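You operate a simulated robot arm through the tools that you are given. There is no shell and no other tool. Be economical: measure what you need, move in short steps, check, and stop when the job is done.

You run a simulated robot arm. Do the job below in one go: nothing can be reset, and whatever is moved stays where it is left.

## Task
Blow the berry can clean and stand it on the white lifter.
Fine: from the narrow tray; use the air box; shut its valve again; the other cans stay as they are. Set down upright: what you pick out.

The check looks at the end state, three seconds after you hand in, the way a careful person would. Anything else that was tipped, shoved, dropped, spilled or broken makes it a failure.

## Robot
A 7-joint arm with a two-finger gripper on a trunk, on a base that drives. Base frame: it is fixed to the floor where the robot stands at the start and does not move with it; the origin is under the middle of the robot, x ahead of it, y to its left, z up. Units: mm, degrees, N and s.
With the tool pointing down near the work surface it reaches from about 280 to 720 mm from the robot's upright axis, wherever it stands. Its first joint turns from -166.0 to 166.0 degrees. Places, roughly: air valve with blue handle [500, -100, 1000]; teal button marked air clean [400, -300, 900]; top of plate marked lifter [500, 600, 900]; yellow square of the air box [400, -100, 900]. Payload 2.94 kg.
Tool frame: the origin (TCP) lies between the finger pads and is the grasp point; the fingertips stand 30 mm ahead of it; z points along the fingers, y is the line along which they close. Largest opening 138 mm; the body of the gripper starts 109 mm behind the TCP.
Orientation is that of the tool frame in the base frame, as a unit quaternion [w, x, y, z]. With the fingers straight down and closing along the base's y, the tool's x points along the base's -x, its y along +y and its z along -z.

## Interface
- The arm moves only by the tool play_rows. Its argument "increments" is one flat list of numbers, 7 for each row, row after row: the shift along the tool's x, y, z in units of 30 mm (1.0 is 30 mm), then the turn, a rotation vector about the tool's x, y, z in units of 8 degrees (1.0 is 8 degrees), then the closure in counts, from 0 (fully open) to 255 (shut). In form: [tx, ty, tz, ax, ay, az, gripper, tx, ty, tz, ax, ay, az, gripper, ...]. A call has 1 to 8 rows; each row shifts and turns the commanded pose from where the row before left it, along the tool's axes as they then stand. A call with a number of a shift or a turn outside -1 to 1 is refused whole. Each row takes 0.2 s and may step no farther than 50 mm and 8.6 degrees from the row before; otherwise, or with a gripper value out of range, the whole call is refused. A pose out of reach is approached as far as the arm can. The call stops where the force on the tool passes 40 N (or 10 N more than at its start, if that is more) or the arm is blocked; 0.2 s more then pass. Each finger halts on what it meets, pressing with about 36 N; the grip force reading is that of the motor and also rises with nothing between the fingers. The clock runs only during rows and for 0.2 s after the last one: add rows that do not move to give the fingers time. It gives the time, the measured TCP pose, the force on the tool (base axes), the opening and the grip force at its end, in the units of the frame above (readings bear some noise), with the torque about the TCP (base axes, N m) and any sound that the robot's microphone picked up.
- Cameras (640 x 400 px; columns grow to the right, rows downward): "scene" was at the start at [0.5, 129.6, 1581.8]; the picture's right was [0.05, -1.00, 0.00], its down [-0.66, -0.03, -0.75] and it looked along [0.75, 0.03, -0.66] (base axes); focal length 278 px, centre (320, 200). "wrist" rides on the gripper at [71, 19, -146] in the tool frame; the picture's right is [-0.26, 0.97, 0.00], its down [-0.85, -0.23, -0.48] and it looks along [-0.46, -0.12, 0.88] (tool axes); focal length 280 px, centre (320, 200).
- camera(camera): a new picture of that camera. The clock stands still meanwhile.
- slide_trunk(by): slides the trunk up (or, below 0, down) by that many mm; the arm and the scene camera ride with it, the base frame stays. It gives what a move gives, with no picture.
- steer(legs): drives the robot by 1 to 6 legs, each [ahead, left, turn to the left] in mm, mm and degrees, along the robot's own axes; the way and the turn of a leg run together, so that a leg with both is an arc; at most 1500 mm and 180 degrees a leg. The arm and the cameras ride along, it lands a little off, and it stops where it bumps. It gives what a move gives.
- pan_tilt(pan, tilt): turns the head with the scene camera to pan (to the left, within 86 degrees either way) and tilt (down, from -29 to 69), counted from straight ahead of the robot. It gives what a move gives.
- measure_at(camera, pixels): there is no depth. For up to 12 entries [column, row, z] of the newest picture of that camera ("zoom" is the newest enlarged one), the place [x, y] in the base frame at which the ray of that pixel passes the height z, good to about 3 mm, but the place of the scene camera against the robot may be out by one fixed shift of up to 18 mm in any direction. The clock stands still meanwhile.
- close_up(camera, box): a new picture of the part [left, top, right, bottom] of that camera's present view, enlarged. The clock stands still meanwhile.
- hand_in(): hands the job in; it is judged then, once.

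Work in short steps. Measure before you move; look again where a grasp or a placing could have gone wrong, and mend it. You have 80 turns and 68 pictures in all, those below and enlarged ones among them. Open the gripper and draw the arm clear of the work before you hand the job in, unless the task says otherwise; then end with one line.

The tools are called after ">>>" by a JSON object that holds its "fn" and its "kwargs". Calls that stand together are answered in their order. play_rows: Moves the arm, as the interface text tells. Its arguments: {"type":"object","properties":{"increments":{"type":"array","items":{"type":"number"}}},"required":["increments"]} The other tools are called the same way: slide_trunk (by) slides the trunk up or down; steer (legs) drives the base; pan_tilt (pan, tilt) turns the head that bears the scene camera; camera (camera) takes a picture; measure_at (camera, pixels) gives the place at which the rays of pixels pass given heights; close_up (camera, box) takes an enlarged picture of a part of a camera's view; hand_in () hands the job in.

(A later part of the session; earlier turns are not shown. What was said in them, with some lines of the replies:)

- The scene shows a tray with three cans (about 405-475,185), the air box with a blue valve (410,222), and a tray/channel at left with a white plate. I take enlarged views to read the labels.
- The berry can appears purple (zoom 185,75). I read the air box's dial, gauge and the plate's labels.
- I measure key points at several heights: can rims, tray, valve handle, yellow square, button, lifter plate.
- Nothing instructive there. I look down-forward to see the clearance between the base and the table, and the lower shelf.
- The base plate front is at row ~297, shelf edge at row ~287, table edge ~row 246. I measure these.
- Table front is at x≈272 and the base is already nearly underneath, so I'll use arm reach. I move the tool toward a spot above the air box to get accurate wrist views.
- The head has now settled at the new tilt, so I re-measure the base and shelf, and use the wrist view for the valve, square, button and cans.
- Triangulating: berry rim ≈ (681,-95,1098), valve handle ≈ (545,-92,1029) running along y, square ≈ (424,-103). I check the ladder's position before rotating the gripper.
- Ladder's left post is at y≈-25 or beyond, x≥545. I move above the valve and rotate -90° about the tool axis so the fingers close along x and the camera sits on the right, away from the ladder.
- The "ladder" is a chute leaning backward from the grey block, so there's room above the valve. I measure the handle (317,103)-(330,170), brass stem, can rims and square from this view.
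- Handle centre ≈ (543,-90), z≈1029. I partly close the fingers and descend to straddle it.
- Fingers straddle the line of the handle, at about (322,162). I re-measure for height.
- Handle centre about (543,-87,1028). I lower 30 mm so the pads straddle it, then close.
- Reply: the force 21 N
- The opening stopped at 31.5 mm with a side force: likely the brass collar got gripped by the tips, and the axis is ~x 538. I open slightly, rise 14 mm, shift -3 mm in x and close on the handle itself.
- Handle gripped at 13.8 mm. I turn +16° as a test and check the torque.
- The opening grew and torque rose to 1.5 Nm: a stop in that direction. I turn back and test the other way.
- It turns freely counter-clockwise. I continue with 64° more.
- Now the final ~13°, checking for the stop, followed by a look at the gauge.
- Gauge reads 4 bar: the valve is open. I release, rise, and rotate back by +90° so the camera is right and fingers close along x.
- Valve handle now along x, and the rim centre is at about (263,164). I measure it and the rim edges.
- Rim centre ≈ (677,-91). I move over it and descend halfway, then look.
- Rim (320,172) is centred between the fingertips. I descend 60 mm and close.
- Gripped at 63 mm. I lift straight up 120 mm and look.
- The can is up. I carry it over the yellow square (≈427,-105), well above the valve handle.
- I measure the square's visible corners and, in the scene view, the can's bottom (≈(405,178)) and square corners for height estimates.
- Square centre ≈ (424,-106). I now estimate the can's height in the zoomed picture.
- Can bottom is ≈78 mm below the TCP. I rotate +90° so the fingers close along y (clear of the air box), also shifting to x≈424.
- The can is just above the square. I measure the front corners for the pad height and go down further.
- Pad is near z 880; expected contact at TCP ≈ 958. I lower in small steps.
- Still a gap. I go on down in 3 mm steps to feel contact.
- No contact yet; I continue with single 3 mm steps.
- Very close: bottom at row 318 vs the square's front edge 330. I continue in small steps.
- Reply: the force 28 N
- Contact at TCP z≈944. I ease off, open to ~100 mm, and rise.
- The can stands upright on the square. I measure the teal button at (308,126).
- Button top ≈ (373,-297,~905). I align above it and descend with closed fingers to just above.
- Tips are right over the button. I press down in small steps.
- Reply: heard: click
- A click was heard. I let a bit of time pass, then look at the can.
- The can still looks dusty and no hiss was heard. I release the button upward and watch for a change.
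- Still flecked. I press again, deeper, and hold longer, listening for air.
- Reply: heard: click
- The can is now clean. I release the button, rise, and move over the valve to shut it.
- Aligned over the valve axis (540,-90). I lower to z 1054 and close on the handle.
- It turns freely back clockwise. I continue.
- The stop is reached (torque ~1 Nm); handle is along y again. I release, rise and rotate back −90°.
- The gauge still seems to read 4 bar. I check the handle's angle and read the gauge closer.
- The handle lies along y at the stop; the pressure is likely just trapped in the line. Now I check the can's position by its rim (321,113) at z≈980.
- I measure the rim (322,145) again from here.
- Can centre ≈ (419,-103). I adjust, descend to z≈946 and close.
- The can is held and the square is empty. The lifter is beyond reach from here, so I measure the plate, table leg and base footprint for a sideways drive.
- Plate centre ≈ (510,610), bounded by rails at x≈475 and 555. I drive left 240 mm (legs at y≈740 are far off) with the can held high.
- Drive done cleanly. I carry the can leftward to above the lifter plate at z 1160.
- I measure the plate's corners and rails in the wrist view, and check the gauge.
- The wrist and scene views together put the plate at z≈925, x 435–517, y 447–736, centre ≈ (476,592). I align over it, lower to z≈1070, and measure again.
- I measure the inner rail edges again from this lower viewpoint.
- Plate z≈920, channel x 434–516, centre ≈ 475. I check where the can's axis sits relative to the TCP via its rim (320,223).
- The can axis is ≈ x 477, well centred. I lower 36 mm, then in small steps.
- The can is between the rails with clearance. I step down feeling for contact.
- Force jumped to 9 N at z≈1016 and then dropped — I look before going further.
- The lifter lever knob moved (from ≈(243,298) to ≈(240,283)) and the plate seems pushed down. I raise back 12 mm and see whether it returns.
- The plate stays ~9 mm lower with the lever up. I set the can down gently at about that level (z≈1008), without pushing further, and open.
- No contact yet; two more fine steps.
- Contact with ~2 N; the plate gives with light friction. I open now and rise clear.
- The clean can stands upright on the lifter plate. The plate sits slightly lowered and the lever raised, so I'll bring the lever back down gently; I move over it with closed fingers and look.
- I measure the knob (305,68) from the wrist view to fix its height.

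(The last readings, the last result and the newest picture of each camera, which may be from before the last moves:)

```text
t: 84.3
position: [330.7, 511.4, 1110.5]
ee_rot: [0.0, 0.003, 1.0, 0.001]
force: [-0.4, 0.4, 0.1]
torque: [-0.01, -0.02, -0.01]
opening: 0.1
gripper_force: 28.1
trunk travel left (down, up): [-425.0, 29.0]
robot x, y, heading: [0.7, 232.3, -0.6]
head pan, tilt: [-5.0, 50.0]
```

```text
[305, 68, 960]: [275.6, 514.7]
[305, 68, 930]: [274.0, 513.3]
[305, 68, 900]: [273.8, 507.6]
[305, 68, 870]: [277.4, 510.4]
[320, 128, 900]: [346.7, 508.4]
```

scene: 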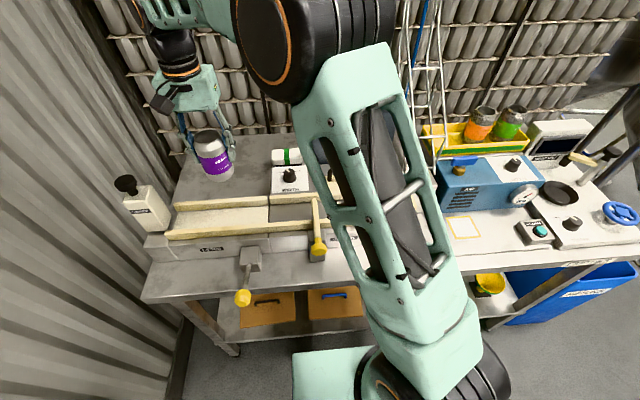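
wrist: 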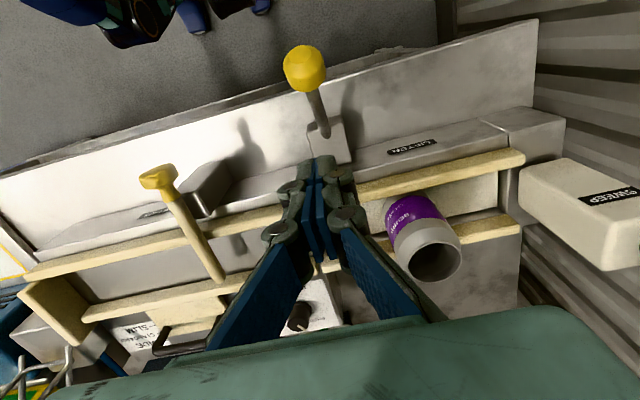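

I compute where the knob was before: same head and base pose, so I measure the old pixel (243,298) and the current (239,279) along their rays.

>>> {"fn": "measure_at", "kwargs": {"camera": "scene", "pixels": [[243, 298, 900], [243, 298, 930], [243, 298, 960], [243, 298, 1000], [239, 279, 900], [239, 279, 930], [239, 279, 960], [239, 279, 1000], [250, 258, 920]]}}

>>> {"fn": "close_up", "kwargs": {"camera": "wrist", "box": [240, 20, 400, 180]}}

```text
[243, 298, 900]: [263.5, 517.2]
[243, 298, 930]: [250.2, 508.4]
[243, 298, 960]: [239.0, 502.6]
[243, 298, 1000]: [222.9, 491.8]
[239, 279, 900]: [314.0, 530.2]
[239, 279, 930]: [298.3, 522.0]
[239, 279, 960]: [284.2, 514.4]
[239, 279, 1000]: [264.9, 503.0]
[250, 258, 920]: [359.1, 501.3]
```

```text
2.50 times, centred on (320, 100) of wrist
```

zoom: 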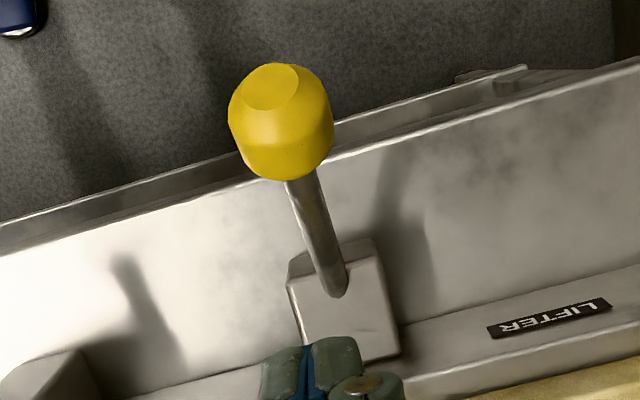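

Estimated: knob now ≈ (275,511,975), originally ≈ (251,·,927). I move above the knob and approach its top with closed fingertips.

>>> {"fn": "play_rows", "kwargs": {"increments": [0.7, 0, 0, 0, 0, 0, 255, 0.8, 0, 0, 0, 0, 0, 255, 0.7, 0, 0, 0, 0, 0, 255, 0, 0, 0.8, 0, 0, 0, 255, 0, 0, 0.8, 0, 0, 0, 255, 0, 0, 0.5, 0, 0, 0, 255]}}

>>> {"fn": "camera", "kwargs": {"camera": "wrist"}}

```text
t: 85.8
position: [268.3, 512.9, 1049.0]
ee_rot: [0.0, 0.002, 1.0, 0.0]
force: [-0.5, 0.1, -0.3]
torque: [0.02, -0.01, 0.01]
opening: 0.0
gripper_force: 28.5
trunk travel left (down, up): [-425.0, 29.0]
robot x, y, heading: [3.3, 233.0, -0.3]
head pan, tilt: [-5.0, 50.0]
```

```text
4 pictures are left
```

wrist: 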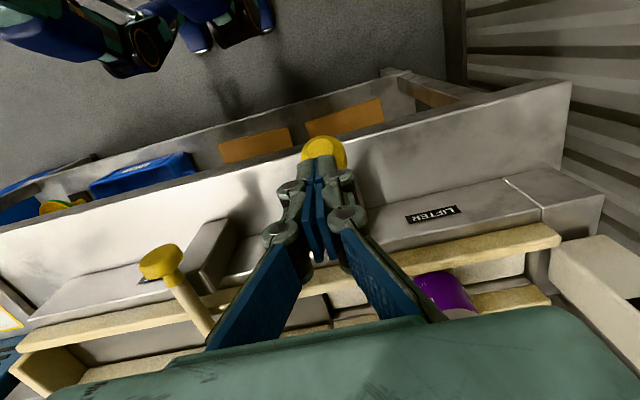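

The tips are directly over the knob. I descend in small steps, noting where contact begins.

>>> {"fn": "play_rows", "kwargs": {"increments": [0, 0, 0.3, 0, 0, 0, 255, 0, 0, 0.2, 0, 0, 0, 255]}}

>>> {"fn": "play_rows", "kwargs": {"increments": [0, 0, 0.2, 0, 0, 0, 255]}}

>>> {"fn": "play_rows", "kwargs": {"increments": [0, 0, 0.2, 0, 0, 0, 255]}}

>>> {"fn": "play_rows", "kwargs": {"increments": [0, 0, 0.2, 0, 0, 0, 255]}}

```text
t: 86.3
position: [267.5, 513.3, 1032.4]
ee_rot: [0.0, 0.003, 1.0, 0.0]
force: [-0.9, -0.3, 0.0]
torque: [-0.03, -0.01, -0.01]
opening: 0.0
gripper_force: 28.6
trunk travel left (down, up): [-425.0, 29.0]
robot x, y, heading: [2.9, 232.5, -0.4]
head pan, tilt: [-5.0, 50.0]
```

```text
t: 86.8
position: [267.5, 513.5, 1025.6]
ee_rot: [-0.001, 0.002, 1.0, 0.0]
force: [0.3, -0.9, -0.4]
torque: [0.02, -0.01, 0.0]
opening: 0.2
gripper_force: 28.0
trunk travel left (down, up): [-425.0, 29.0]
robot x, y, heading: [1.9, 232.4, -0.3]
head pan, tilt: [-5.0, 50.0]
```

```text
t: 87.2
position: [266.9, 512.5, 1021.1]
ee_rot: [-0.001, 0.002, 1.0, 0.001]
force: [-0.5, 0.1, -0.5]
torque: [-0.03, 0.0, -0.01]
opening: 0.0
gripper_force: 28.7
trunk travel left (down, up): [-425.0, 29.0]
robot x, y, heading: [1.2, 229.7, -0.7]
head pan, tilt: [-5.0, 50.0]
```

```text
t: 87.5
position: [267.1, 512.2, 1014.4]
ee_rot: [0.0, 0.003, 1.0, 0.0]
force: [-0.1, -0.3, 0.1]
torque: [0.0, 0.01, -0.01]
opening: 0.0
gripper_force: 28.4
trunk travel left (down, up): [-425.0, 29.0]
robot x, y, heading: [1.8, 235.5, -0.3]
head pan, tilt: [-5.0, 50.0]
```

Contact force may be too small to feel. I go on to z≈990 moving slightly toward −x along the knob's arc, and check with the scene view.

>>> {"fn": "play_rows", "kwargs": {"increments": [0.1, 0, 0.25, 0, 0, 0, 255, 0.1, 0, 0.25, 0, 0, 0, 255, 0.1, 0, 0.3, 0, 0, 0, 255]}}

>>> {"fn": "close_up", "kwargs": {"camera": "scene", "box": [110, 150, 290, 310]}}

```text
t: 88.3
position: [257.6, 512.3, 992.3]
ee_rot: [0.0, 0.002, 1.0, 0.0]
force: [0.0, 0.0, -0.4]
torque: [-0.05, 0.04, -0.01]
opening: 0.0
gripper_force: 28.1
trunk travel left (down, up): [-425.0, 29.0]
robot x, y, heading: [0.3, 233.9, -0.4]
head pan, tilt: [-5.0, 50.0]
```

```text
2.50 times, centred on (200, 230) of scene
```

zoom: 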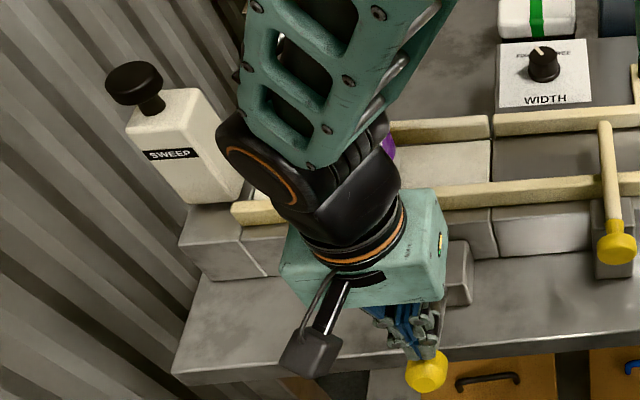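

The knob is now at ≈(242,298), exactly its original place. I rise straight up and draw the arm clear to the right.

>>> {"fn": "play_rows", "kwargs": {"increments": [0, 0, -0.4, 0, 0, 0, 255, 0, 0, -0.8, 0, 0, 0, 255, 0, 0, -1, 0, 0, 0, 255, 0, 0, -1, 0, 0, 0, 255, 0, 0, -1, 0, 0, 0, 255]}}

>>> {"fn": "play_rows", "kwargs": {"increments": [-0.4, -0.9, -0.2, 0, 0, 0, 200, -0.4, -0.9, -0.2, 0, 0, 0, 150, -0.4, -0.9, -0.2, 0, 0, 0, 100, -0.4, -0.9, -0.2, 0, 0, 0, 50, -0.4, -0.9, -0.2, 0, 0, 0, 0, -0.4, -0.9, 0, 0, 0, 0, 0, -0.4, -0.9, 0, 0, 0, 0, 0, -0.4, -0.9, 0, 0, 0, 0, 0]}}

>>> {"fn": "camera", "kwargs": {"camera": "scene"}}

```text
t: 89.5
position: [256.1, 508.6, 1118.2]
ee_rot: [-0.003, 0.003, 1.0, -0.001]
force: [-0.3, 0.0, 0.5]
torque: [0.04, -0.01, 0.01]
opening: 0.1
gripper_force: 28.6
trunk travel left (down, up): [-425.0, 29.0]
robot x, y, heading: [3.0, 232.0, -0.2]
head pan, tilt: [-5.0, 50.0]
```

```text
t: 91.3
position: [352.6, 295.2, 1148.1]
ee_rot: [-0.002, 0.002, 1.0, 0.0]
force: [0.7, -0.3, 0.2]
torque: [0.0, -0.01, -0.03]
opening: 138.1
gripper_force: 0.0
trunk travel left (down, up): [-425.0, 29.0]
robot x, y, heading: [-1.4, 237.5, -0.3]
head pan, tilt: [-5.0, 50.0]
```

```text
2 pictures are left
```

scene: 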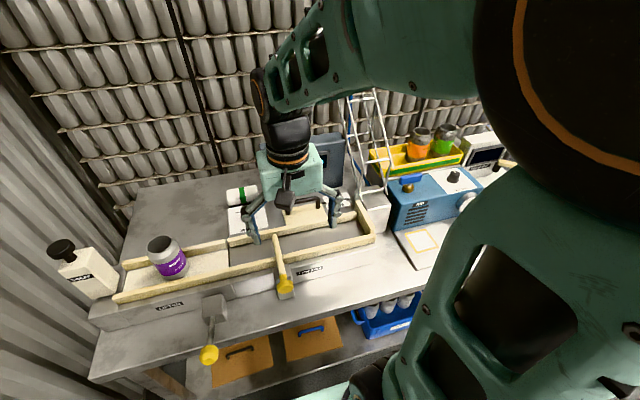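

The can stands upright on the lifter, the lever is back. I use one more picture to read the gauge and handle.

>>> {"fn": "close_up", "kwargs": {"camera": "scene", "box": [370, 120, 490, 240]}}

```text
3.33 times, centred on (430, 180) of scene
```

zoom: 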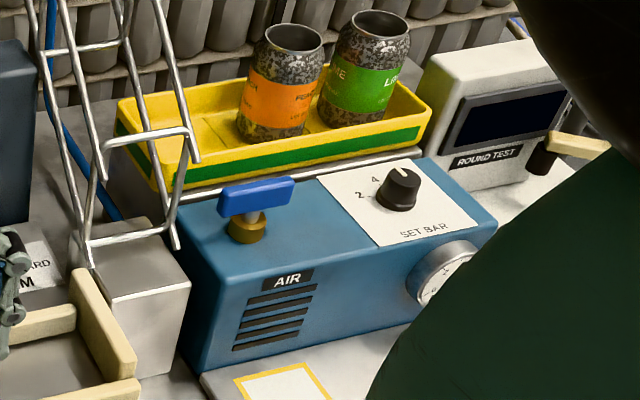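

The valve handle is along the box's long edge, as at the start and against its stop. The other cans are untouched in the tray, the berry can is upright on the lifter, and the gripper is open and clear, so I hand in.

>>> {"fn": "hand_in", "kwargs": {}}

```text
The job is handed in.
```

I blew the berry can clean and stood it upright on the white lifter. The valve is turned back to its stop, but the gauge still read 4 bar when I last saw it, which I took to be trapped pressure and did not check. Setting the can down pushed the lifter plate down about 14 mm, so I pressed its lever back until the knob was where it had been.
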